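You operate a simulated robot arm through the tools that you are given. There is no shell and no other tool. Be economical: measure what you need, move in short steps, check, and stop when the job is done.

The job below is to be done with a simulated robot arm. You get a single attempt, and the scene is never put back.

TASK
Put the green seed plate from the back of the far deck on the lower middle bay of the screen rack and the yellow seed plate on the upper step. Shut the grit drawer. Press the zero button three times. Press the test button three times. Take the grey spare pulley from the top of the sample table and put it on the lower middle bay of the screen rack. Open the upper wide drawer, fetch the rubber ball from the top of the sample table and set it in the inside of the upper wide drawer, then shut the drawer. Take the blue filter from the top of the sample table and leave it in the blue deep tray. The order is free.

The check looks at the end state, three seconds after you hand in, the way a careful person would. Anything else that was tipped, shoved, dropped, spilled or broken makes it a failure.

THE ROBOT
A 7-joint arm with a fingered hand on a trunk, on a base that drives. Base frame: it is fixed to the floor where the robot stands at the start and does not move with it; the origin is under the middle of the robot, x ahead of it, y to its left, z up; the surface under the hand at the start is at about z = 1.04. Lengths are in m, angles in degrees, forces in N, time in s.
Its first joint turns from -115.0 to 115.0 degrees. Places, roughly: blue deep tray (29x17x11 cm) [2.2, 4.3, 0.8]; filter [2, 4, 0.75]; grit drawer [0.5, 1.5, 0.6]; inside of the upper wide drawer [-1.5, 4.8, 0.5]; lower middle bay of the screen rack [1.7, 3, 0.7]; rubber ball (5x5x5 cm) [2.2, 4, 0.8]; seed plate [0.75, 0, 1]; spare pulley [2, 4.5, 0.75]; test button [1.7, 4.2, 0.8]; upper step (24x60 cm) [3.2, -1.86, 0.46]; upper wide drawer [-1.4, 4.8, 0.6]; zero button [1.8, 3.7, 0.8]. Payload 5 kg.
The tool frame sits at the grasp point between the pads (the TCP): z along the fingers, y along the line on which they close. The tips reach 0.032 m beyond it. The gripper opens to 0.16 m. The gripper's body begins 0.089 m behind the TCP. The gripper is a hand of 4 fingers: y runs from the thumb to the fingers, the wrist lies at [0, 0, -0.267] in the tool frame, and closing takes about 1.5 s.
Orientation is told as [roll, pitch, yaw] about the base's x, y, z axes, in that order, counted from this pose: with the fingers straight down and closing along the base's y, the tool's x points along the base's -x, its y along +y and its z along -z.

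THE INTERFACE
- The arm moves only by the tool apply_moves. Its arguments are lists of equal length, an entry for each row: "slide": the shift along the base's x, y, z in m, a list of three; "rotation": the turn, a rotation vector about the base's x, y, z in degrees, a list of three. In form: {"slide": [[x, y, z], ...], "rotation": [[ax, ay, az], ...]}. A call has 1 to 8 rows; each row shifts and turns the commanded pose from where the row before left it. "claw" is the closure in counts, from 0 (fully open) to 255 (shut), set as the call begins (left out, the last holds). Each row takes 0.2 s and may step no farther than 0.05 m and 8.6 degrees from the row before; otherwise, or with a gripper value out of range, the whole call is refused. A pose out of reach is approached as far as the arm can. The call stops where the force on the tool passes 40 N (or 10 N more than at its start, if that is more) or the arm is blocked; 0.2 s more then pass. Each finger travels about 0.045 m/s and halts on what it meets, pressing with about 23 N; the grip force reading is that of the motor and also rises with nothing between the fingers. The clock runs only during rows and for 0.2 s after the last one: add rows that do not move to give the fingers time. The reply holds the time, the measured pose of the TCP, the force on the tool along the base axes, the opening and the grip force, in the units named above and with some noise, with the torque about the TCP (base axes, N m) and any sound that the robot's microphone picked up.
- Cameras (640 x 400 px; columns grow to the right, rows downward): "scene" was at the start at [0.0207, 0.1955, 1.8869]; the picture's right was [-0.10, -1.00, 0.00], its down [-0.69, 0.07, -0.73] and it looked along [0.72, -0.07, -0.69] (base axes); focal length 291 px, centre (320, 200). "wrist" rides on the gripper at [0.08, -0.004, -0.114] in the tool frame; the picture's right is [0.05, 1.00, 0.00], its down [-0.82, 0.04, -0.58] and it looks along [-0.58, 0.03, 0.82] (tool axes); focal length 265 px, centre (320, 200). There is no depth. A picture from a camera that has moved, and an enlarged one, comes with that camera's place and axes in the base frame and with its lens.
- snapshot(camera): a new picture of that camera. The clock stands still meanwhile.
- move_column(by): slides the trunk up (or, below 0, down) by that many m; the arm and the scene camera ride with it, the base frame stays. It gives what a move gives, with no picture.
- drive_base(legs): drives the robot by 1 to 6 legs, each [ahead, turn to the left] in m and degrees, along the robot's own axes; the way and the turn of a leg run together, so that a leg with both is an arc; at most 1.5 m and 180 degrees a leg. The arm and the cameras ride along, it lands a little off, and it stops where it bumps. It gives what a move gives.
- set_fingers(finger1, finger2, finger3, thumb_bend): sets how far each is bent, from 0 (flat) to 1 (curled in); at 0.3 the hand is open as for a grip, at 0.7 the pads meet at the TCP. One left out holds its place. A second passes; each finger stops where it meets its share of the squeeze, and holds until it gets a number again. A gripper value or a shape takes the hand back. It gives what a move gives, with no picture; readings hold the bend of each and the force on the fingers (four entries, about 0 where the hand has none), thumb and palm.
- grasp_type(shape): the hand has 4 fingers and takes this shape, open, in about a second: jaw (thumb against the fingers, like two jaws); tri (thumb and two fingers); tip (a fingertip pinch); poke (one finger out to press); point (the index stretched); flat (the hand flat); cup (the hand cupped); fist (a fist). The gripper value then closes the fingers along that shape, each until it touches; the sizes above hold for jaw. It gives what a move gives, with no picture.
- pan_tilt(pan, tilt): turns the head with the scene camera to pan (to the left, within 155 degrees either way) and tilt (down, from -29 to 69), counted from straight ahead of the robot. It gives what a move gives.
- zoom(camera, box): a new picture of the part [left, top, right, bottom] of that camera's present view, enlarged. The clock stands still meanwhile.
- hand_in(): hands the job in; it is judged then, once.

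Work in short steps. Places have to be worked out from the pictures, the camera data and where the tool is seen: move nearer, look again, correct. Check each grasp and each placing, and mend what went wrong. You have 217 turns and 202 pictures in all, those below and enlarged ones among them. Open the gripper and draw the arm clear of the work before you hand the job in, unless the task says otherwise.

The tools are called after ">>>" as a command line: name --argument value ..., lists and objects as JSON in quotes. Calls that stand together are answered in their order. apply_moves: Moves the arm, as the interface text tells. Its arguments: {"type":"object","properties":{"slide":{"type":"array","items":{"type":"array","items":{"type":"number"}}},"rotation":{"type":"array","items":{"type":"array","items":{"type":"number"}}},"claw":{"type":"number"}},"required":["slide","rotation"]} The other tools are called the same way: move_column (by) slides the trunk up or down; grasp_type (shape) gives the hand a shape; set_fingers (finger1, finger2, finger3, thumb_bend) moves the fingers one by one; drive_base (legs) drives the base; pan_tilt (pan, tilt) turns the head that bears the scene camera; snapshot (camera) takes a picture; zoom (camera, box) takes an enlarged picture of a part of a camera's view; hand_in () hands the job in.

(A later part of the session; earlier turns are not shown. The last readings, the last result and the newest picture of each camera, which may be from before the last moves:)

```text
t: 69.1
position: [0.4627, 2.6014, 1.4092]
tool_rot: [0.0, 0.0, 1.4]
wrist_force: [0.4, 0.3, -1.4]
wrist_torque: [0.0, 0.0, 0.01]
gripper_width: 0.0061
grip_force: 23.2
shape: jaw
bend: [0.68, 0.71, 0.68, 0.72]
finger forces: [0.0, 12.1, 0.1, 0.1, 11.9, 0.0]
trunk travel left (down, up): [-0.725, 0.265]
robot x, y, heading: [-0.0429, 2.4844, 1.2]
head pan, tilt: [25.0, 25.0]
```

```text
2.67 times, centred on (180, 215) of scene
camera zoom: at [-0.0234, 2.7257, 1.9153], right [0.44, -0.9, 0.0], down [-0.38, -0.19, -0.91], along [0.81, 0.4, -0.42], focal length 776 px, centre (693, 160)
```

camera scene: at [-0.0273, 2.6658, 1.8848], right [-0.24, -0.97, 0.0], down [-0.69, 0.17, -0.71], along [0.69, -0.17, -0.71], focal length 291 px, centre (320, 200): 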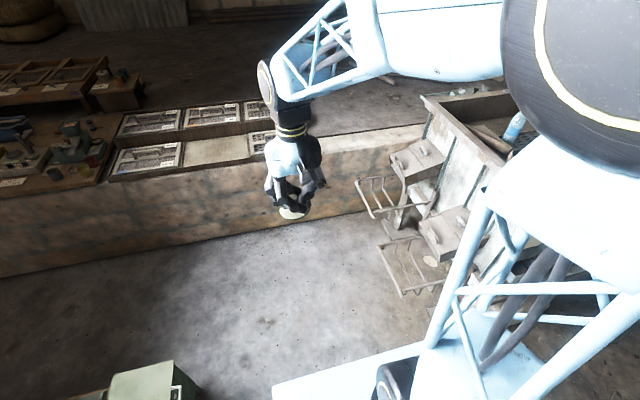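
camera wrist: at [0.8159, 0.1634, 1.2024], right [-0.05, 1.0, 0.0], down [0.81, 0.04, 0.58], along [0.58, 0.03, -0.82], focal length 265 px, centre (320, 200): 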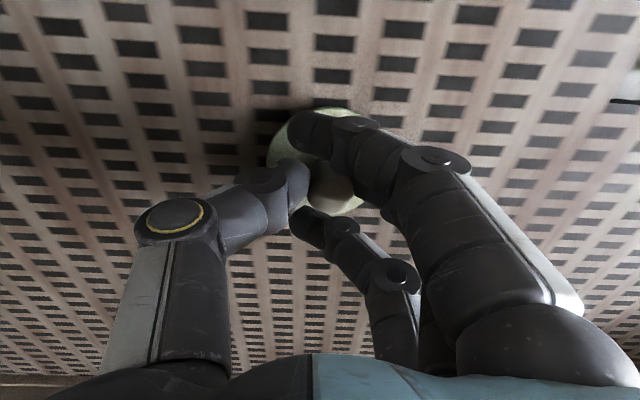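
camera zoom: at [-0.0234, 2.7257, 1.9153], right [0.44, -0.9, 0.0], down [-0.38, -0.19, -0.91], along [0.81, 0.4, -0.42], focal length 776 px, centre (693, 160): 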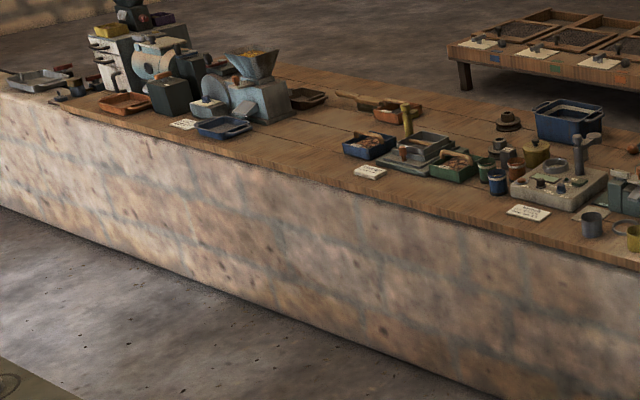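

The lower middle bay spans about x 1.6–1.89, y 2.74–3.15 at z≈0.7. I'll drive to about (0.94, 2.69) facing it.

>>> drive_base --legs '[[0, 11], [1.0, 0], [0, -12]]'

>>> pan_tilt --pan -70 --tilt 45

>>> snapshot --camera "scene"

>>> pan_tilt --pan 10 --tilt 50

>>> snapshot --camera "scene"

```text
t: 75.8
position: [1.4317, 2.8038, 1.41]
tool_rot: [0.1, 0.0, 0.7]
wrist_force: [-0.1, -0.3, -0.7]
wrist_torque: [0.06, 0.0, 0.01]
gripper_width: 0.0063
grip_force: 23.2
shape: jaw
bend: [0.68, 0.71, 0.68, 0.72]
finger forces: [0.1, 12.2, 0.1, 0.1, 11.9, 0.0]
trunk travel left (down, up): [-0.725, 0.265]
robot x, y, heading: [0.924, 2.6933, 0.4]
head pan, tilt: [25.0, 25.0]
```

```text
t: 77.5
position: [1.4313, 2.8041, 1.4088]
tool_rot: [0.0, 0.1, 0.7]
wrist_force: [-0.5, 0.7, -1.3]
wrist_torque: [0.0, 0.0, -0.03]
gripper_width: 0.0064
grip_force: 23.4
shape: jaw
bend: [0.68, 0.71, 0.68, 0.72]
finger forces: [0.1, 12.1, 0.1, 0.0, 11.9, 0.1]
trunk travel left (down, up): [-0.725, 0.265]
robot x, y, heading: [0.9274, 2.6943, 0.6]
head pan, tilt: [-70.0, 45.0]
```

```text
169 pictures are left
camera scene: at [0.892, 2.8188, 1.8848], right [-0.94, -0.35, 0.0], down [-0.25, 0.66, -0.71], along [0.25, -0.66, -0.71], focal length 291 px, centre (320, 200)
```

scene: 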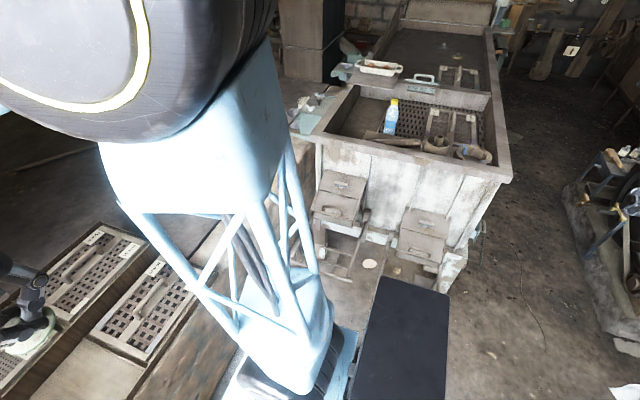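

```text
t: 79.1
position: [1.4315, 2.8038, 1.4093]
tool_rot: [0.0, 0.0, 0.7]
wrist_force: [-0.5, 0.0, -0.7]
wrist_torque: [-0.01, 0.0, -0.02]
gripper_width: 0.0061
grip_force: 23.1
shape: jaw
bend: [0.68, 0.71, 0.68, 0.72]
finger forces: [0.1, 12.1, 0.0, 0.0, 11.8, 0.1]
trunk travel left (down, up): [-0.725, 0.265]
robot x, y, heading: [0.9252, 2.6894, 0.2]
head pan, tilt: [10.0, 50.0]
```

```text
168 pictures are left
camera scene: at [0.9393, 2.9088, 1.8778], right [0.18, -0.98, 0.0], down [-0.75, -0.14, -0.64], along [0.63, 0.12, -0.77], focal length 291 px, centre (320, 200)
```

scene: 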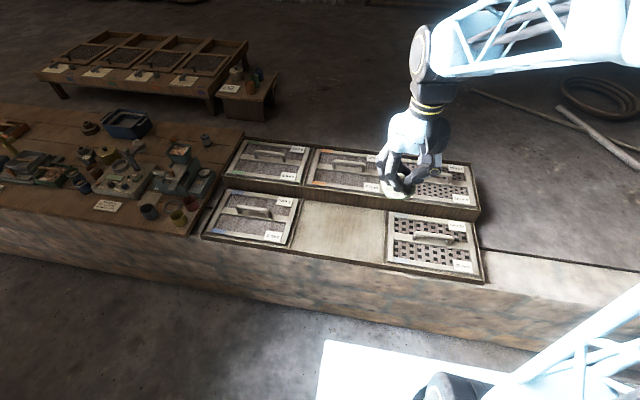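

Bay centre ≈ (1.74, 2.95). I'll move above (1.72, 3.02) and lower the trunk.

>>> apply_moves --slide '[[0.036, 0.027, 0], [0.036, 0.027, 0], [0.036, 0.027, 0], [0.036, 0.027, 0], [0.036, 0.027, 0], [0.036, 0.027, 0], [0.036, 0.027, 0], [0.036, 0.027, 0]]' --rotation '[[0, 0, 0], [0, 0, 0], [0, 0, 0], [0, 0, 0], [0, 0, 0], [0, 0, 0], [0, 0, 0], [0, 0, 0]]'

>>> move_column --by -0.4

>>> snapshot --camera "scene"

>>> snapshot --camera "wrist"

```text
t: 80.9
position: [1.7199, 3.0225, 1.4071]
tool_rot: [-0.2, 0.1, 0.7]
wrist_force: [0.5, 0.5, -1.4]
wrist_torque: [-0.07, 0.03, -0.01]
gripper_width: 0.006
grip_force: 22.8
shape: jaw
bend: [0.68, 0.71, 0.68, 0.72]
finger forces: [0.0, 12.2, 0.0, 0.0, 12.0, 0.0]
trunk travel left (down, up): [-0.725, 0.265]
robot x, y, heading: [0.929, 2.6918, 0.4]
head pan, tilt: [10.0, 50.0]
```

```text
t: 84.7
position: [1.7177, 3.0205, 1.0107]
tool_rot: [0.1, 0.0, 0.7]
wrist_force: [-0.5, -0.5, -0.2]
wrist_torque: [-0.04, -0.02, -0.04]
gripper_width: 0.0058
grip_force: 22.9
shape: jaw
bend: [0.68, 0.71, 0.68, 0.72]
finger forces: [0.1, 12.3, 0.1, 0.1, 12.0, 0.0]
trunk travel left (down, up): [-0.325, 0.665]
robot x, y, heading: [0.9263, 2.6916, 0.3]
head pan, tilt: [10.0, 50.0]
```

```text
167 pictures are left
camera scene: at [0.9394, 2.909, 1.4778], right [0.18, -0.98, 0.0], down [-0.75, -0.14, -0.64], along [0.63, 0.12, -0.77], focal length 291 px, centre (320, 200)
```

scene: 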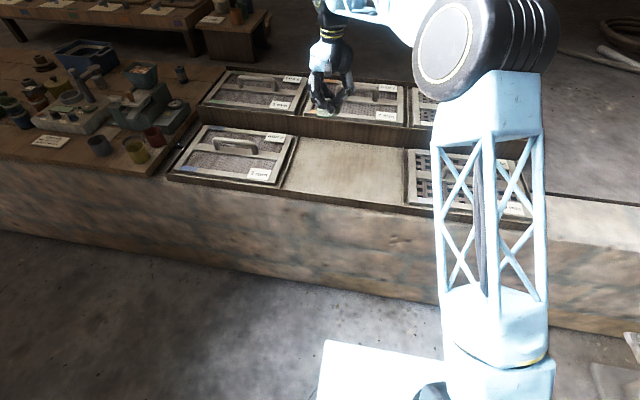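

```text
166 pictures are left
camera wrist: at [1.6383, 3.0151, 1.1235], right [-0.06, 1.0, 0.0], down [0.81, 0.05, 0.58], along [0.58, 0.04, -0.82], focal length 265 px, centre (320, 200)
```

wrist: 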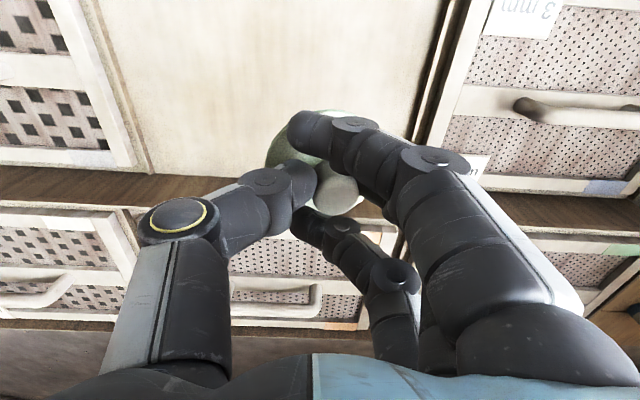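

Plate hangs over the bay with clear margins (bay x up to 1.87, y 2.73–3.18). I'll descend toward the floor.

>>> apply_moves --slide '[[0, 0.02, -0.04], [0, 0, -0.045], [0, 0, -0.045], [0, 0, -0.045], [0, 0, -0.02]]' --rotation '[[0, 0, 0], [0, 0, 0], [0, 0, 0], [0, 0, 0], [0, 0, 0]]'

>>> zoom --camera "scene" --box '[220, 50, 460, 200]'

```text
t: 85.9
position: [1.7184, 3.0421, 0.814]
tool_rot: [0.1, 0.0, 0.6]
wrist_force: [0.1, 0.3, -1.4]
wrist_torque: [-0.02, -0.02, -0.01]
gripper_width: 0.0059
grip_force: 23.0
shape: jaw
bend: [0.68, 0.71, 0.68, 0.72]
finger forces: [0.0, 12.2, 0.0, 0.0, 11.9, 0.0]
trunk travel left (down, up): [-0.325, 0.665]
robot x, y, heading: [0.9251, 2.6902, 0.4]
head pan, tilt: [10.0, 50.0]
```

```text
2.67 times, centred on (340, 125) of scene
camera zoom: at [0.9396, 2.9092, 1.4778], right [0.18, -0.98, 0.0], down [-0.75, -0.14, -0.64], along [0.63, 0.12, -0.77], focal length 776 px, centre (267, 400)
```

zoom: 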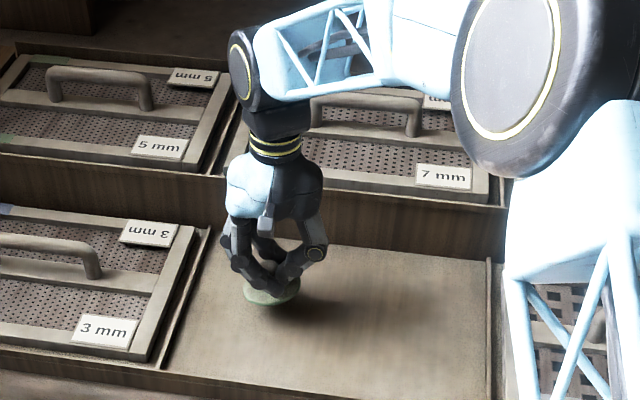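

Plate is about to land inside the bay. Gentle descent now.

>>> apply_moves --slide '[[0, 0, -0.012], [0, 0, -0.012], [0, 0, -0.01], [0, 0, -0.01]]' --rotation '[[0, 0, 0], [0, 0, 0], [0, 0, 0], [0, 0, 0]]'

>>> apply_moves --slide '[[0, 0, -0.006], [0, 0, -0.006], [0, 0, -0.006]]' --rotation '[[0, 0, 0], [0, 0, 0], [0, 0, 0]]'

>>> zoom --camera "scene" --box '[220, 50, 460, 200]'

```text
t: 86.9
position: [1.7188, 3.0405, 0.774]
tool_rot: [0.1, -0.2, 0.6]
wrist_force: [-2.4, -4.0, 19.8]
wrist_torque: [0.24, 0.03, 0.02]
gripper_width: 0.0075
grip_force: 22.8
shape: jaw
bend: [0.68, 0.72, 0.68, 0.72]
finger forces: [0.1, 16.1, 0.2, 0.0, 18.7, 0.0]
trunk travel left (down, up): [-0.325, 0.665]
robot x, y, heading: [0.9254, 2.6924, 0.3]
head pan, tilt: [10.0, 50.0]
```

```text
t: 87.4
position: [1.7197, 3.0415, 0.7698]
tool_rot: [0.2, -0.4, 0.6]
wrist_force: [-4.1, -3.6, 20.8]
wrist_torque: [0.24, 0.05, 0.04]
gripper_width: 0.0088
grip_force: 23.2
shape: jaw
bend: [0.68, 0.72, 0.68, 0.73]
finger forces: [0.0, 17.0, 1.9, 0.0, 18.8, 0.1]
trunk travel left (down, up): [-0.325, 0.665]
robot x, y, heading: [0.9263, 2.6909, 0.0]
head pan, tilt: [10.0, 50.0]
stopped in row 2: the force on the tool passed its limit at 44 N (the readings are from after the stop); the commanded pose is now the measured one
```

```text
2.67 times, centred on (340, 125) of scene
camera zoom: at [0.9373, 2.9079, 1.478], right [0.18, -0.98, 0.0], down [-0.75, -0.14, -0.64], along [0.63, 0.12, -0.77], focal length 776 px, centre (267, 400)
```

zoom: 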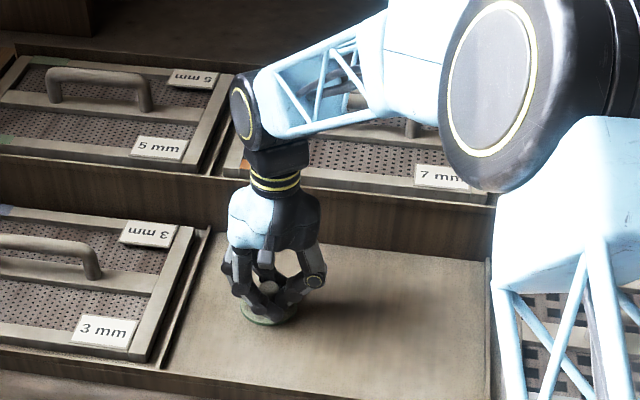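

Landed (bay floor ≈0.725). Relax slightly and open.

>>> apply_moves --slide '[[0, 0, 0.003], [0, 0, 0], [0, 0, 0], [0, 0, 0], [0, 0, 0], [0, 0, 0]]' --rotation '[[0, 0, 0], [0, 0, 0], [0, 0, 0], [0, 0, 0], [0, 0, 0], [0, 0, 0]]' --claw 120

>>> apply_moves --slide '[[0, 0, 0.03], [0, 0, 0.04], [0, 0, 0.04], [0, 0, 0.04], [0, 0, 0.04], [0, 0, 0.04]]' --rotation '[[0, 0, 0], [0, 0, 0], [0, 0, 0], [0, 0, 0], [0, 0, 0], [0, 0, 0]]'

>>> snapshot --camera "wrist"

>>> snapshot --camera "scene"

```text
t: 88.8
position: [1.7204, 3.0423, 0.7684]
tool_rot: [0.0, -0.2, 0.6]
wrist_force: [-0.1, -0.8, -0.3]
wrist_torque: [0.02, -0.02, 0.01]
gripper_width: 0.0837
grip_force: 0.0
shape: jaw
bend: [0.72, 0.72, 0.72, 0.7]
finger forces: [0.1, 0.0, 0.0, 0.0, 0.0, 0.0]
trunk travel left (down, up): [-0.325, 0.665]
robot x, y, heading: [0.9267, 2.6925, 0.4]
head pan, tilt: [10.0, 50.0]
```

```text
t: 90.2
position: [1.7195, 3.0415, 1.0016]
tool_rot: [0.1, -0.2, 0.7]
wrist_force: [1.2, 0.3, -0.3]
wrist_torque: [0.01, -0.02, 0.03]
gripper_width: 0.0838
grip_force: 0.0
shape: jaw
bend: [0.72, 0.72, 0.72, 0.7]
finger forces: [0.0, 0.1, 0.1, 0.1, 0.1, 0.0]
trunk travel left (down, up): [-0.325, 0.665]
robot x, y, heading: [0.9276, 2.6921, 0.5]
head pan, tilt: [10.0, 50.0]
```

```text
163 pictures are left
camera wrist: at [1.6398, 3.035, 1.1139], right [-0.06, 1.0, 0.0], down [0.81, 0.05, 0.58], along [0.58, 0.04, -0.81], focal length 265 px, centre (320, 200)
```

wrist: 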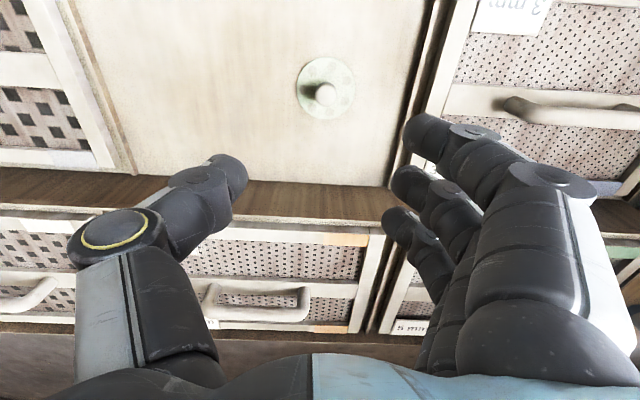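

```text
162 pictures are left
camera scene: at [0.9392, 2.9089, 1.4778], right [0.18, -0.98, 0.0], down [-0.75, -0.14, -0.64], along [0.63, 0.12, -0.77], focal length 291 px, centre (320, 200)
```

scene: 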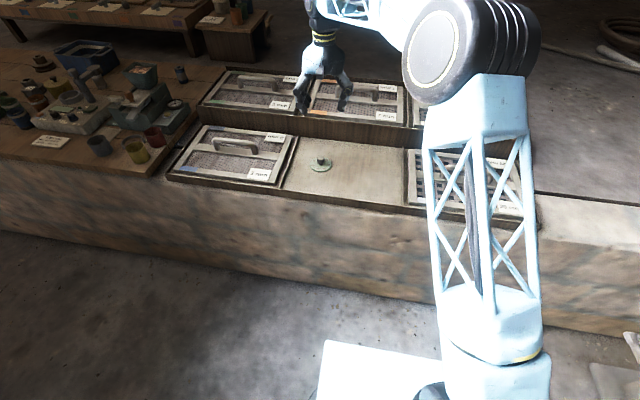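

Green plate is placed flat. Next, retract the arm and move along the aisle to the sample table to look at it.

>>> apply_moves --slide '[[-0.03, -0.025, 0.03], [-0.03, -0.025, 0.03], [-0.03, -0.025, 0.03], [-0.03, -0.025, 0.03], [-0.03, -0.025, 0.03], [-0.035, -0.03, 0.01], [-0.035, -0.03, 0.01], [-0.035, -0.03, 0]]' --rotation '[[0, 0, 0], [0, 0, 0], [0, 0, 0], [0, 0, 0], [0, 0, 0], [0, 0, 0], [0, 0, 0], [0, 0, 0]]'

>>> drive_base --legs '[[0, 89], [1.2, 0], [0, -88]]'

>>> move_column --by 0.3

>>> pan_tilt --pan 15 --tilt 48

>>> snapshot --camera "scene"

```text
t: 92.0
position: [1.4668, 2.8252, 1.1714]
tool_rot: [0.2, -0.2, 0.6]
wrist_force: [0.9, 0.1, -0.4]
wrist_torque: [0.02, 0.02, 0.02]
gripper_width: 0.084
grip_force: 0.0
shape: jaw
bend: [0.72, 0.72, 0.72, 0.7]
finger forces: [0.0, 0.1, 0.0, 0.0, 0.1, 0.1]
trunk travel left (down, up): [-0.325, 0.665]
robot x, y, heading: [0.9262, 2.6908, 0.7]
head pan, tilt: [10.0, 50.0]
```

```text
t: 106.0
position: [1.451, 4.0451, 1.1711]
tool_rot: [0.1, -0.2, 2.9]
wrist_force: [0.2, 0.2, -0.5]
wrist_torque: [0.0, 0.0, -0.01]
gripper_width: 0.0842
grip_force: 0.1
shape: jaw
bend: [0.72, 0.72, 0.72, 0.7]
finger forces: [0.0, 0.1, 0.0, 0.1, 0.0, 0.0]
trunk travel left (down, up): [-0.325, 0.665]
robot x, y, heading: [0.9135, 3.8883, 2.5]
head pan, tilt: [10.0, 50.0]
```

```text
t: 109.0
position: [1.4508, 4.0454, 1.4704]
tool_rot: [0.1, -0.2, 2.8]
wrist_force: [0.3, -0.5, 0.6]
wrist_torque: [0.01, 0.0, 0.02]
gripper_width: 0.0841
grip_force: 0.0
shape: jaw
bend: [0.72, 0.72, 0.72, 0.7]
finger forces: [0.0, 0.0, 0.0, 0.0, 0.0, 0.0]
trunk travel left (down, up): [-0.625, 0.365]
robot x, y, heading: [0.9159, 3.8916, 2.4]
head pan, tilt: [10.0, 50.0]
```

```text
t: 109.7
position: [1.4512, 4.0449, 1.4704]
tool_rot: [0.0, -0.2, 2.8]
wrist_force: [0.3, 0.1, -0.1]
wrist_torque: [-0.02, 0.02, 0.01]
gripper_width: 0.0844
grip_force: 0.0
shape: jaw
bend: [0.72, 0.72, 0.72, 0.7]
finger forces: [0.0, 0.0, 0.1, 0.1, 0.1, 0.0]
trunk travel left (down, up): [-0.625, 0.365]
robot x, y, heading: [0.9152, 3.8942, 2.6]
head pan, tilt: [15.0, 48.0]
```

```text
161 pictures are left
camera scene: at [0.9211, 4.1156, 1.7805], right [0.3, -0.95, 0.0], down [-0.71, -0.22, -0.67], along [0.64, 0.2, -0.74], focal length 291 px, centre (320, 200)
```

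scene: 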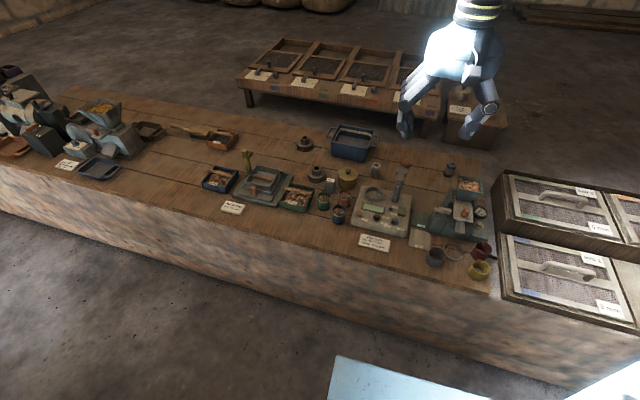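

Now I see the table. Zooming for details.

>>> zoom --camera "scene" --box '[290, 115, 420, 196]'

>>> zoom --camera "scene" --box '[300, 175, 430, 256]'

>>> zoom --camera "scene" --box '[390, 150, 520, 290]'

>>> zoom --camera "scene" --box '[190, 140, 320, 221]'

```text
4.92 times, centred on (355, 156) of scene
camera zoom: at [0.9211, 4.1156, 1.7805], right [0.3, -0.95, 0.0], down [-0.71, -0.22, -0.67], along [0.64, 0.2, -0.74], focal length 1432 px, centre (148, 419)
```

zoom: 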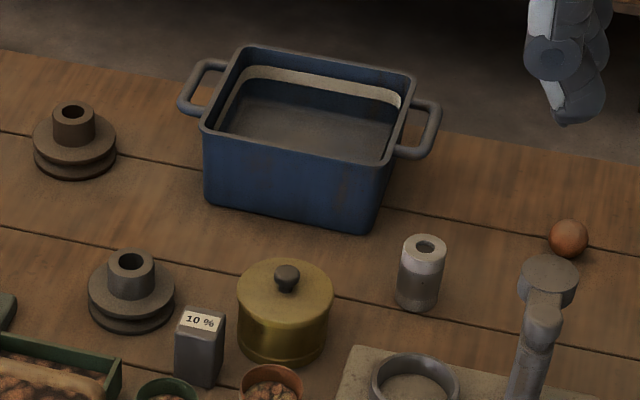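

```text
4.92 times, centred on (365, 216) of scene
camera zoom: at [0.9211, 4.1156, 1.7805], right [0.3, -0.95, 0.0], down [-0.71, -0.22, -0.67], along [0.64, 0.2, -0.74], focal length 1432 px, centre (98, 124)
```

zoom: 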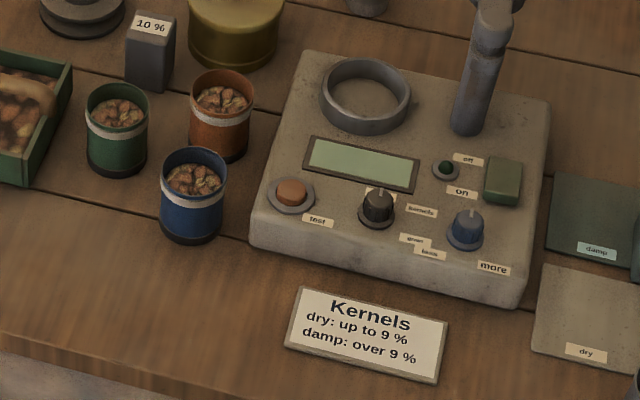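

```text
2.86 times, centred on (455, 220) of scene
camera zoom: at [0.9211, 4.1156, 1.7805], right [0.3, -0.95, 0.0], down [-0.71, -0.22, -0.67], along [0.64, 0.2, -0.74], focal length 831 px, centre (-66, 143)
```

zoom: 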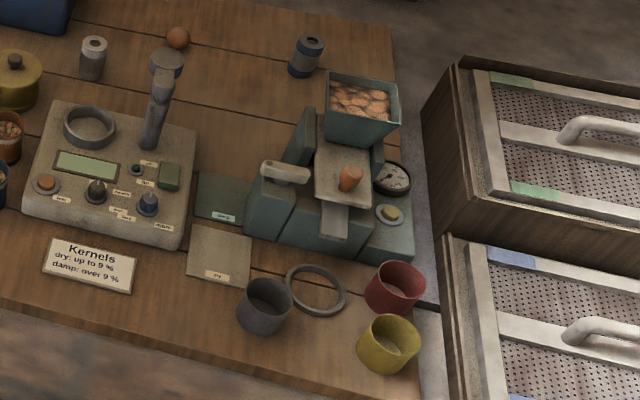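

```text
4.92 times, centred on (255, 180) of scene
camera zoom: at [0.9211, 4.1156, 1.7805], right [0.3, -0.95, 0.0], down [-0.71, -0.22, -0.67], along [0.64, 0.2, -0.74], focal length 1432 px, centre (640, 296)
```

zoom: 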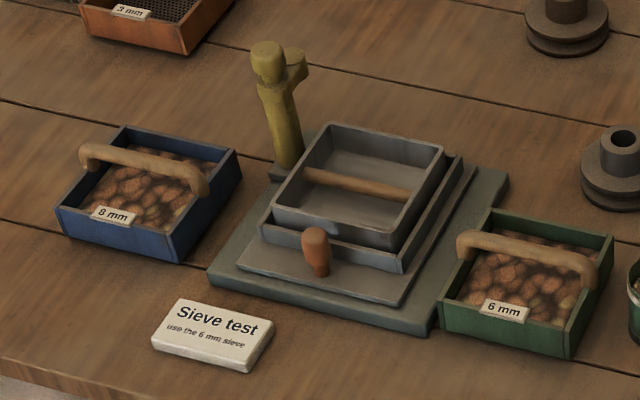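

Identified: test button (orange, ~1.74, 4.19), zero button (yellow, ~1.84, 3.70), grey pulley (~1.96, 4.46), blue-grey filter (~2.18, 3.81), ball (~2.18, 4.04), tray (~2.22, 4.35). I'll creep closer to the bench and put the hand in the poke shape.

>>> drive_base --legs '[[0.2, 0]]'

>>> grasp_type --shape "poke"

>>> snapshot --camera "wrist"

>>> pan_tilt --pan 0 --tilt 45

>>> snapshot --camera "scene"

```text
t: 111.3
position: [1.6534, 4.0523, 1.4697]
tool_rot: [0.1, -0.2, 2.8]
wrist_force: [0.5, -0.5, -0.7]
wrist_torque: [0.01, 0.06, 0.01]
gripper_width: 0.084
grip_force: 0.2
shape: jaw
bend: [0.72, 0.72, 0.72, 0.7]
finger forces: [0.1, 0.0, 0.0, 0.1, 0.0, 0.1]
trunk travel left (down, up): [-0.625, 0.365]
robot x, y, heading: [1.1146, 3.9008, 2.4]
head pan, tilt: [15.0, 48.0]
```

```text
t: 112.2
position: [1.6514, 4.0539, 1.4707]
tool_rot: [0.1, -0.2, 2.8]
wrist_force: [0.4, -0.2, 0.4]
wrist_torque: [0.01, 0.02, -0.03]
gripper_width: 0.0002
grip_force: 0.1
shape: poke
bend: [1.0, 1.0, 1.0, 0.47]
finger forces: [0.1, 0.0, 0.0, 0.0, 0.0, 0.1]
trunk travel left (down, up): [-0.625, 0.365]
robot x, y, heading: [1.1147, 3.903, 2.6]
head pan, tilt: [15.0, 48.0]
```

```text
156 pictures are left
camera wrist: at [1.5711, 4.045, 1.5836], right [-0.1, 0.99, 0.0], down [0.81, 0.08, 0.58], along [0.58, 0.06, -0.81], focal length 265 px, centre (320, 200)
```

wrist: 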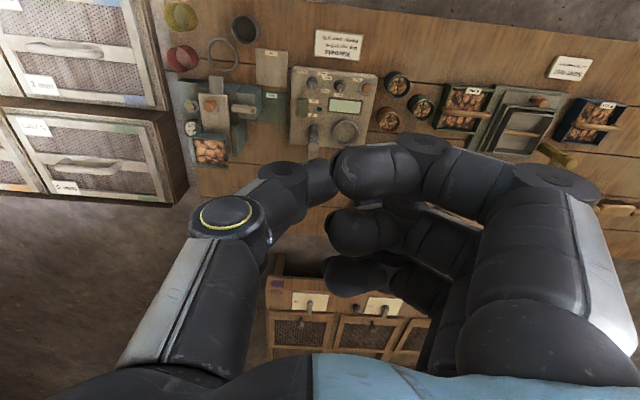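

```text
t: 113.0
position: [1.6513, 4.0545, 1.4706]
tool_rot: [0.2, -0.2, 2.8]
wrist_force: [-0.5, 0.3, 0.0]
wrist_torque: [-0.03, 0.01, -0.01]
gripper_width: 0.0
grip_force: 0.1
shape: poke
bend: [1.0, 1.0, 1.0, 0.47]
finger forces: [0.0, 0.0, 0.0, 0.0, 0.1, 0.0]
trunk travel left (down, up): [-0.625, 0.365]
robot x, y, heading: [1.1171, 3.898, 2.5]
head pan, tilt: [0.0, 45.0]
```

```text
155 pictures are left
camera scene: at [1.1276, 4.1044, 1.7847], right [0.04, -1.0, 0.0], down [-0.71, -0.03, -0.71], along [0.71, 0.03, -0.71], focal length 291 px, centre (320, 200)
```

scene: 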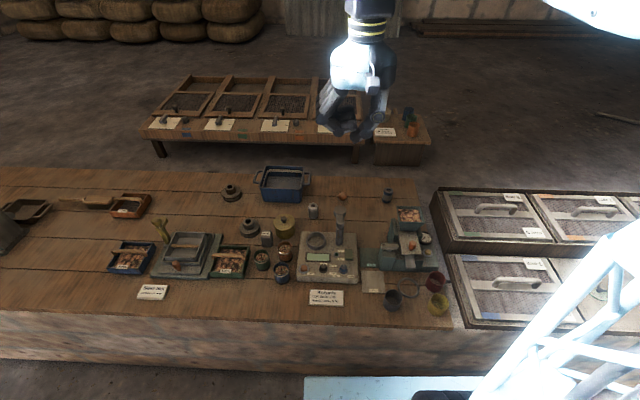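

The poke shape shows no clearly protruding finger. I'll try "point".

>>> grasp_type --shape "point"

>>> snapshot --camera "wrist"

>>> zoom --camera "scene" --box '[280, 20, 440, 160]'

```text
t: 113.9
position: [1.6515, 4.0542, 1.4696]
tool_rot: [0.0, -0.2, 2.8]
wrist_force: [0.5, 0.5, -0.1]
wrist_torque: [-0.07, -0.02, -0.02]
gripper_width: 0.152
grip_force: 0.0
shape: point
bend: [0.3, 1.0, 1.0, 0.54]
finger forces: [0.1, 0.0, 0.0, 0.1, 0.1, 0.1]
trunk travel left (down, up): [-0.625, 0.365]
robot x, y, heading: [1.1156, 3.8975, 2.3]
head pan, tilt: [0.0, 45.0]
```

```text
154 pictures are left
camera wrist: at [1.5712, 4.045, 1.5835], right [-0.1, 0.99, 0.0], down [0.81, 0.08, 0.58], along [0.58, 0.06, -0.81], focal length 265 px, centre (320, 200)
```

wrist: 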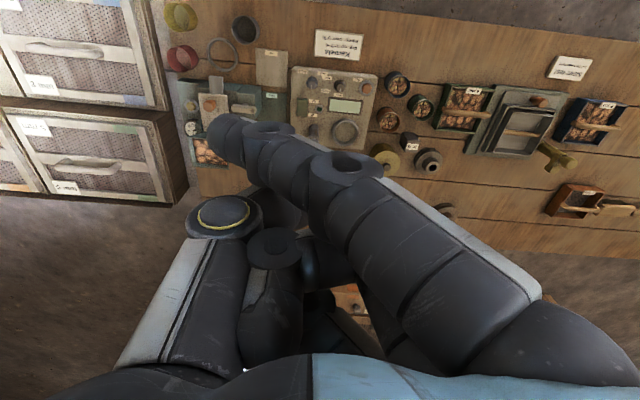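

```text
2.86 times, centred on (360, 90) of scene
camera zoom: at [1.1276, 4.1043, 1.7847], right [0.04, -1.0, 0.0], down [-0.71, -0.03, -0.71], along [0.71, 0.03, -0.71], focal length 831 px, centre (206, 514)
```

zoom: 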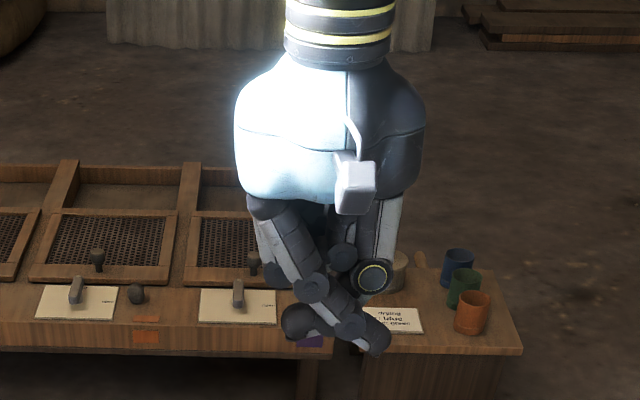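

I'll set fingers directly: index straight, the others curled.

>>> set_fingers --finger1 0.0 --finger2 1.0 --finger3 1.0 --thumb_bend 0.8

>>> snapshot --camera "wrist"

>>> zoom --camera "scene" --box '[280, 20, 440, 160]'

```text
t: 114.9
position: [1.652, 4.0539, 1.4706]
tool_rot: [0.1, -0.2, 2.9]
wrist_force: [0.0, 1.1, -0.6]
wrist_torque: [0.02, -0.02, 0.0]
gripper_width: 0.109
grip_force: 0.0
shape: fingers
bend: [0.0, 1.0, 1.0, 0.8]
finger forces: [0.0, 0.1, 0.0, 0.1, 0.0, 0.1]
trunk travel left (down, up): [-0.625, 0.365]
robot x, y, heading: [1.1162, 3.8991, 2.6]
head pan, tilt: [0.0, 45.0]
```

```text
152 pictures are left
camera wrist: at [1.5712, 4.045, 1.5835], right [-0.1, 0.99, 0.0], down [0.81, 0.08, 0.58], along [0.58, 0.06, -0.81], focal length 265 px, centre (320, 200)
```

wrist: 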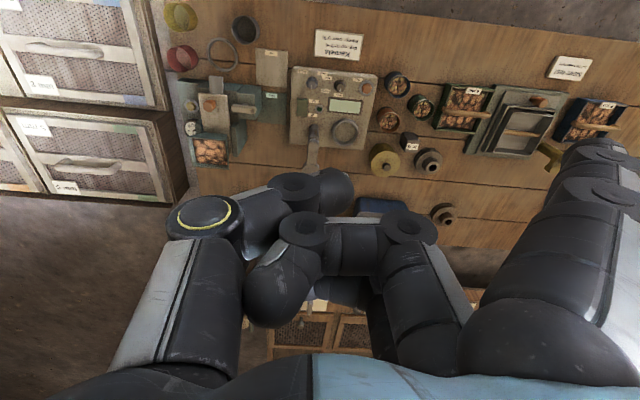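

```text
2.86 times, centred on (360, 90) of scene
camera zoom: at [1.1276, 4.1043, 1.7847], right [0.04, -1.0, 0.0], down [-0.71, -0.03, -0.71], along [0.71, 0.03, -0.71], focal length 831 px, centre (206, 514)
```

zoom: 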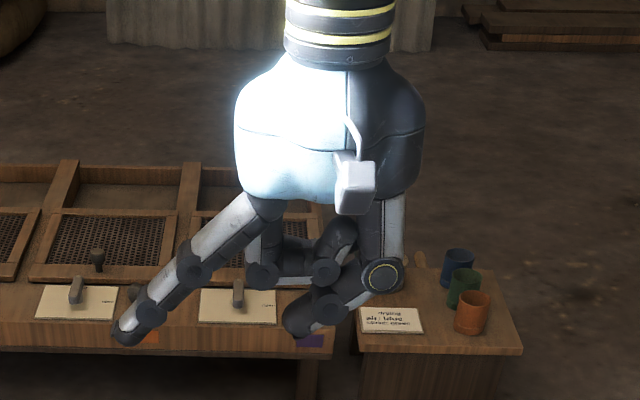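

Straight splays outward. I'll bend the index more so it points down.

>>> set_fingers --finger1 0.4 --thumb_bend 1.0

>>> snapshot --camera "wrist"

>>> zoom --camera "scene" --box '[280, 20, 440, 160]'

```text
t: 115.9
position: [1.6526, 4.0541, 1.4699]
tool_rot: [0.1, -0.2, 2.9]
wrist_force: [0.1, -0.1, -0.8]
wrist_torque: [0.02, 0.0, -0.05]
gripper_width: 0.0562
grip_force: 0.0
shape: fingers
bend: [0.4, 1.0, 1.0, 0.93]
finger forces: [0.0, 0.0, 0.0, 0.0, 0.0, 0.1]
trunk travel left (down, up): [-0.625, 0.365]
robot x, y, heading: [1.1173, 3.9044, 2.6]
head pan, tilt: [0.0, 45.0]
```

```text
150 pictures are left
camera wrist: at [1.5712, 4.045, 1.5835], right [-0.1, 0.99, 0.0], down [0.81, 0.08, 0.58], along [0.58, 0.06, -0.81], focal length 265 px, centre (320, 200)
```

wrist: 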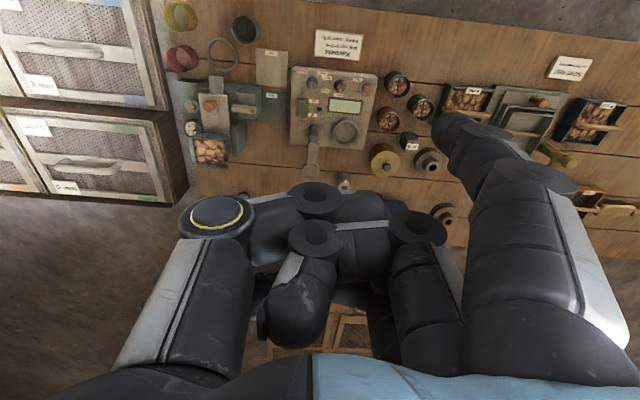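

```text
2.86 times, centred on (360, 90) of scene
camera zoom: at [1.1276, 4.1043, 1.7847], right [0.04, -1.0, 0.0], down [-0.71, -0.03, -0.71], along [0.71, 0.03, -0.71], focal length 831 px, centre (206, 514)
```

zoom: 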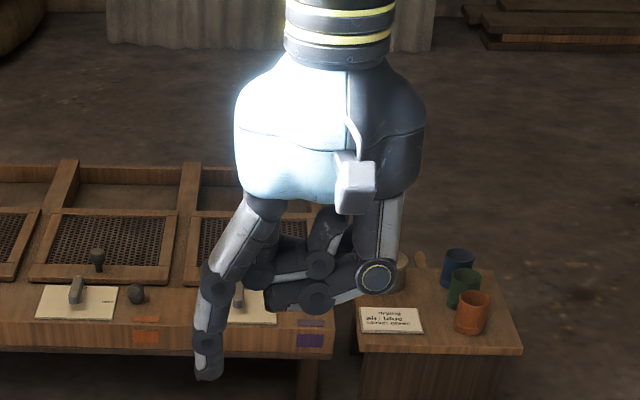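

The index now points down; its tip is about (-0.033, +0.070, -0.037) from the TCP. I'll zoom on the two devices from here to refine the buttons.

>>> zoom --camera "scene" --box '[290, 200, 450, 320]'

>>> zoom --camera "wrist" --box '[170, 40, 410, 200]'

```text
3.33 times, centred on (370, 260) of scene
camera zoom: at [1.1276, 4.1043, 1.7847], right [0.04, -1.0, 0.0], down [-0.71, -0.03, -0.71], along [0.71, 0.03, -0.71], focal length 970 px, centre (153, 0)
```

zoom: 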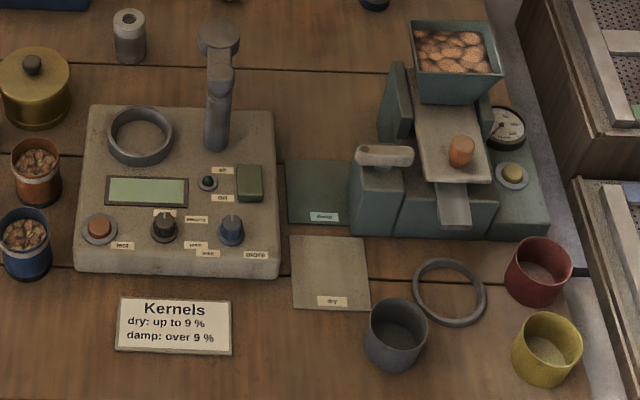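

```text
2.50 times, centred on (290, 120) of wrist
camera zoom: at [1.5712, 4.045, 1.5835], right [-0.1, 0.99, 0.0], down [0.81, 0.08, 0.58], along [0.58, 0.06, -0.81], focal length 664 px, centre (395, 400)
```

zoom: 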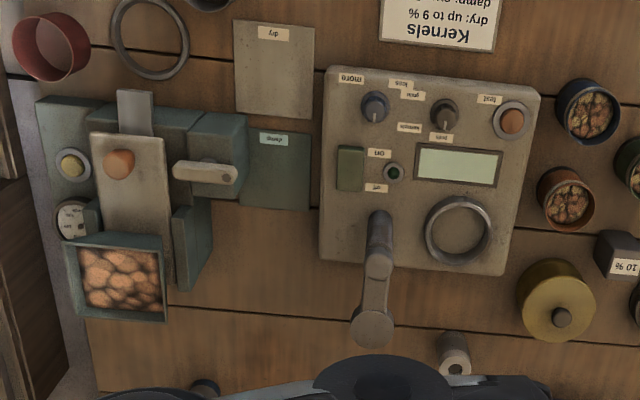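

Triangulated: test button (1.735, 4.193, 0.806), zero button (1.840, 3.691, 0.784). I'll go above the test button.

>>> apply_moves --slide '[[0.0385, 0.023, 0], [0.0385, 0.023, 0], [0.0385, 0.023, 0]]' --rotation '[[0, 0, 0], [0, 0, 0], [0, 0, 0]]'

>>> move_column --by -0.3

>>> apply_moves --slide '[[0, 0, -0.05], [0, 0, -0.05], [0, 0, -0.05], [0, 0, -0.05], [0, 0, -0.05], [0, 0, -0.03]]' --rotation '[[0, 0, 0], [0, 0, 0], [0, 0, 0], [0, 0, 0], [0, 0, 0], [0, 0, 0]]'

>>> snapshot --camera "wrist"

>>> pan_tilt --pan 0 --tilt 40

>>> snapshot --camera "scene"

```text
t: 116.7
position: [1.7702, 4.1232, 1.4676]
tool_rot: [0.1, -0.1, 2.9]
wrist_force: [1.2, 0.2, -0.7]
wrist_torque: [0.03, 0.06, -0.01]
gripper_width: 0.0561
grip_force: 0.1
shape: fingers
bend: [0.4, 1.0, 1.0, 0.93]
finger forces: [0.1, 0.0, 0.1, 0.0, 0.1, 0.0]
trunk travel left (down, up): [-0.625, 0.365]
robot x, y, heading: [1.1199, 3.8985, 2.4]
head pan, tilt: [0.0, 45.0]
```

```text
t: 119.7
position: [1.7658, 4.1228, 1.1694]
tool_rot: [0.1, -0.2, 2.7]
wrist_force: [0.0, -0.4, 0.6]
wrist_torque: [0.0, 0.0, 0.03]
gripper_width: 0.0557
grip_force: 0.1
shape: fingers
bend: [0.4, 1.0, 1.0, 0.93]
finger forces: [0.0, 0.0, 0.1, 0.1, 0.1, 0.1]
trunk travel left (down, up): [-0.325, 0.665]
robot x, y, heading: [1.1197, 3.9018, 2.6]
head pan, tilt: [0.0, 45.0]
```

```text
t: 121.1
position: [1.7674, 4.1235, 0.8884]
tool_rot: [0.1, -0.2, 2.7]
wrist_force: [-0.9, 0.4, -0.1]
wrist_torque: [0.0, 0.01, -0.04]
gripper_width: 0.0559
grip_force: 0.0
shape: fingers
bend: [0.4, 1.0, 1.0, 0.93]
finger forces: [0.0, 0.1, 0.0, 0.0, 0.0, 0.0]
trunk travel left (down, up): [-0.325, 0.665]
robot x, y, heading: [1.1186, 3.8978, 2.6]
head pan, tilt: [0.0, 45.0]
```

```text
146 pictures are left
camera wrist: at [1.6872, 4.114, 1.0012], right [-0.1, 0.99, 0.0], down [0.81, 0.08, 0.58], along [0.58, 0.06, -0.81], focal length 265 px, centre (320, 200)
```

wrist: 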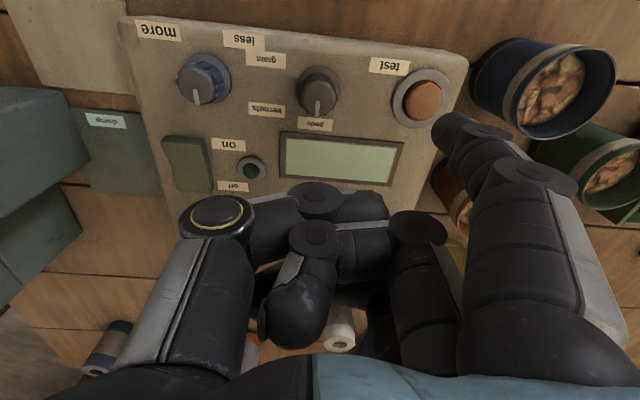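

```text
t: 121.7
position: [1.7672, 4.1236, 0.8892]
tool_rot: [0.1, -0.3, 2.8]
wrist_force: [0.1, -0.8, -0.3]
wrist_torque: [-0.01, -0.02, 0.01]
gripper_width: 0.056
grip_force: 0.1
shape: fingers
bend: [0.4, 1.0, 1.0, 0.93]
finger forces: [0.0, 0.0, 0.0, 0.0, 0.1, 0.0]
trunk travel left (down, up): [-0.325, 0.665]
robot x, y, heading: [1.1153, 3.9006, 2.4]
head pan, tilt: [0.0, 40.0]
```

```text
145 pictures are left
camera scene: at [1.1313, 4.1045, 1.492], right [0.04, -1.0, 0.0], down [-0.64, -0.03, -0.77], along [0.77, 0.03, -0.64], focal length 291 px, centre (320, 200)
```

scene: 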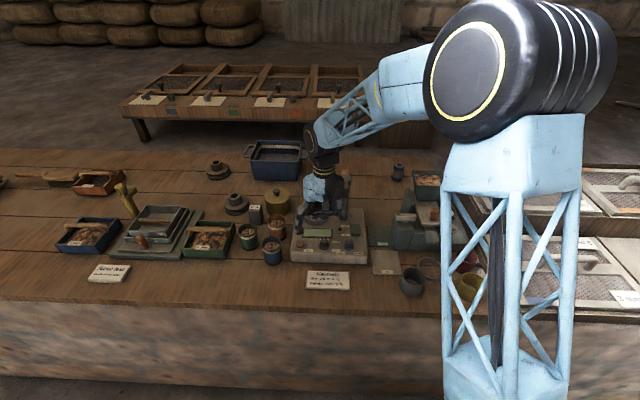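

Tip appears above the test button. I'll check with an enlarged scene view.

>>> zoom --camera "scene" --box '[270, 180, 390, 270]'

```text
4.44 times, centred on (330, 225) of scene
camera zoom: at [1.1313, 4.1045, 1.492], right [0.04, -1.0, 0.0], down [-0.64, -0.03, -0.77], along [0.77, 0.03, -0.64], focal length 1293 px, centre (276, 89)
```

zoom: 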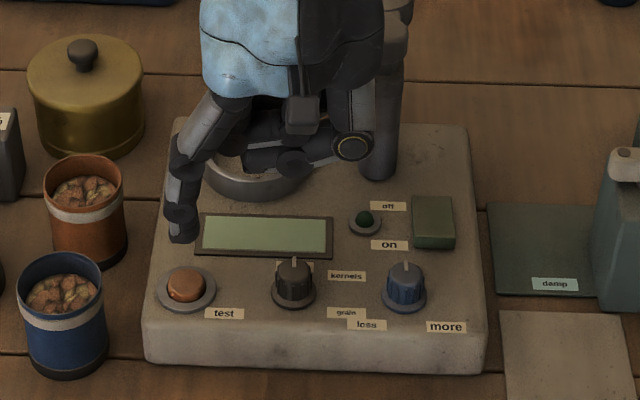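

Good. Descend to near the button, then small steps until contact.

>>> apply_moves --slide '[[0, 0, -0.02], [0, 0, -0.012], [0, 0, -0.004], [0, 0, -0.004]]' --rotation '[[0, 0, 0], [0, 0, 0], [0, 0, 0], [0, 0, 0]]'

>>> apply_moves --slide '[[0, 0, -0.003], [0, 0, -0.003]]' --rotation '[[0, 0, 0], [0, 0, 0]]'

>>> zoom --camera "scene" --box '[270, 180, 390, 270]'

```text
t: 122.7
position: [1.7662, 4.1223, 0.85]
tool_rot: [0.2, -0.2, 2.8]
wrist_force: [-0.3, 0.2, 0.3]
wrist_torque: [-0.03, 0.0, -0.03]
gripper_width: 0.0561
grip_force: 0.0
shape: fingers
bend: [0.4, 1.0, 1.0, 0.93]
finger forces: [0.0, 0.0, 0.0, 0.0, 0.0, 0.0]
trunk travel left (down, up): [-0.325, 0.665]
robot x, y, heading: [1.1196, 3.8981, 2.5]
head pan, tilt: [0.0, 40.0]
```

```text
t: 123.3
position: [1.7663, 4.1226, 0.8431]
tool_rot: [0.0, -0.1, 2.8]
wrist_force: [0.3, -0.8, 4.6]
wrist_torque: [0.3, 0.12, -0.03]
gripper_width: 0.0561
grip_force: 1.8
shape: fingers
bend: [0.4, 1.0, 1.0, 0.93]
finger forces: [4.5, 0.0, 0.0, 0.0, 0.0, 0.1]
trunk travel left (down, up): [-0.325, 0.665]
robot x, y, heading: [1.1178, 3.9028, 2.3]
head pan, tilt: [0.0, 40.0]
heard: click
```

```text
4.44 times, centred on (330, 225) of scene
camera zoom: at [1.131, 4.1043, 1.4921], right [0.04, -1.0, 0.0], down [-0.64, -0.03, -0.77], along [0.77, 0.03, -0.64], focal length 1293 px, centre (276, 89)
```

zoom: 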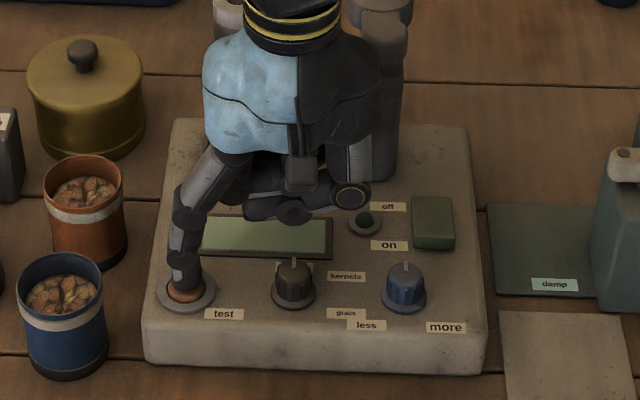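

A click: press one. Now release and press again.

>>> apply_moves --slide '[[0, 0, 0.01], [0, 0, 0.005], [0, 0, 0]]' --rotation '[[0, 0, 0], [0, 0, 0], [0, 0, 0]]'

>>> apply_moves --slide '[[0, 0, -0.008], [0, 0, -0.004], [0, 0, -0.003]]' --rotation '[[0, 0, 0], [0, 0, 0], [0, 0, 0]]'

```text
t: 124.1
position: [1.7673, 4.1236, 0.8586]
tool_rot: [0.1, -0.2, 2.8]
wrist_force: [0.3, -0.8, -0.1]
wrist_torque: [0.0, 0.0, 0.01]
gripper_width: 0.056
grip_force: 0.1
shape: fingers
bend: [0.4, 1.0, 1.0, 0.93]
finger forces: [0.0, 0.0, 0.0, 0.0, 0.0, 0.0]
trunk travel left (down, up): [-0.325, 0.665]
robot x, y, heading: [1.1143, 3.8984, 2.8]
head pan, tilt: [0.0, 40.0]
```

```text
t: 124.9
position: [1.7673, 4.1217, 0.8431]
tool_rot: [0.1, -0.2, 2.8]
wrist_force: [-0.2, -1.3, 4.0]
wrist_torque: [0.3, 0.15, 0.03]
gripper_width: 0.0561
grip_force: 3.1
shape: fingers
bend: [0.4, 1.0, 1.0, 0.93]
finger forces: [4.4, 0.0, 0.0, 0.0, 0.0, 0.1]
trunk travel left (down, up): [-0.325, 0.665]
robot x, y, heading: [1.1154, 3.9011, 2.6]
head pan, tilt: [0.0, 40.0]
heard: click
```

Second click. Release and press the third time.

>>> apply_moves --slide '[[0, 0, 0.01], [0, 0, 0.005], [0, 0, 0]]' --rotation '[[0, 0, 0], [0, 0, 0], [0, 0, 0]]'

>>> apply_moves --slide '[[0, 0, -0.008], [0, 0, -0.004], [0, 0, -0.003]]' --rotation '[[0, 0, 0], [0, 0, 0], [0, 0, 0]]'

>>> apply_moves --slide '[[0, 0, 0.02], [0, 0, 0.04], [0, 0, 0.04], [0, 0, 0.04], [0, 0, 0.04]]' --rotation '[[0, 0, 0], [0, 0, 0], [0, 0, 0], [0, 0, 0], [0, 0, 0]]'

>>> zoom --camera "scene" --box '[270, 180, 390, 270]'

```text
t: 125.7
position: [1.766, 4.1229, 0.8592]
tool_rot: [0.0, 0.0, 2.8]
wrist_force: [0.3, 0.6, 1.2]
wrist_torque: [0.0, 0.01, -0.01]
gripper_width: 0.0561
grip_force: 0.0
shape: fingers
bend: [0.4, 1.0, 1.0, 0.93]
finger forces: [0.1, 0.0, 0.1, 0.1, 0.0, 0.0]
trunk travel left (down, up): [-0.325, 0.665]
robot x, y, heading: [1.114, 3.9008, 2.5]
head pan, tilt: [0.0, 40.0]
```

```text
t: 126.5
position: [1.767, 4.1235, 0.8442]
tool_rot: [0.2, -0.2, 2.7]
wrist_force: [0.6, -0.6, 3.9]
wrist_torque: [0.27, 0.13, -0.05]
gripper_width: 0.0558
grip_force: 2.0
shape: fingers
bend: [0.4, 1.0, 1.0, 0.93]
finger forces: [4.2, 0.0, 0.0, 0.0, 0.0, 0.0]
trunk travel left (down, up): [-0.325, 0.665]
robot x, y, heading: [1.1137, 3.8978, 2.5]
head pan, tilt: [0.0, 40.0]
heard: click
```

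```text
t: 127.7
position: [1.7662, 4.1222, 1.0251]
tool_rot: [0.1, -0.2, 2.8]
wrist_force: [0.4, 0.3, 0.2]
wrist_torque: [0.04, 0.04, 0.0]
gripper_width: 0.0558
grip_force: 0.1
shape: fingers
bend: [0.4, 1.0, 1.0, 0.93]
finger forces: [0.1, 0.0, 0.0, 0.0, 0.1, 0.1]
trunk travel left (down, up): [-0.325, 0.665]
robot x, y, heading: [1.1158, 3.8992, 2.4]
head pan, tilt: [0.0, 40.0]
```

```text
4.44 times, centred on (330, 225) of scene
camera zoom: at [1.1313, 4.1045, 1.492], right [0.04, -1.0, 0.0], down [-0.64, -0.03, -0.77], along [0.77, 0.03, -0.64], focal length 1293 px, centre (276, 89)
```

zoom: 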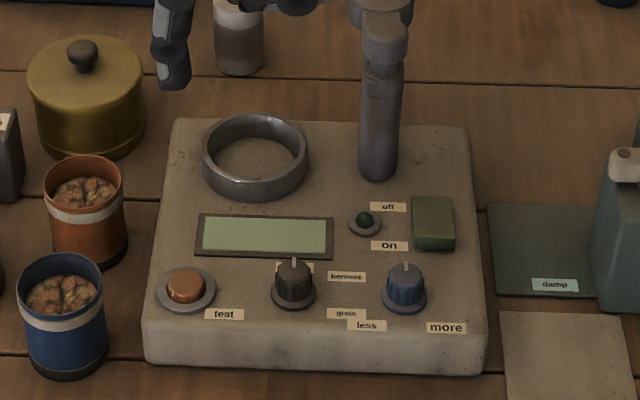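

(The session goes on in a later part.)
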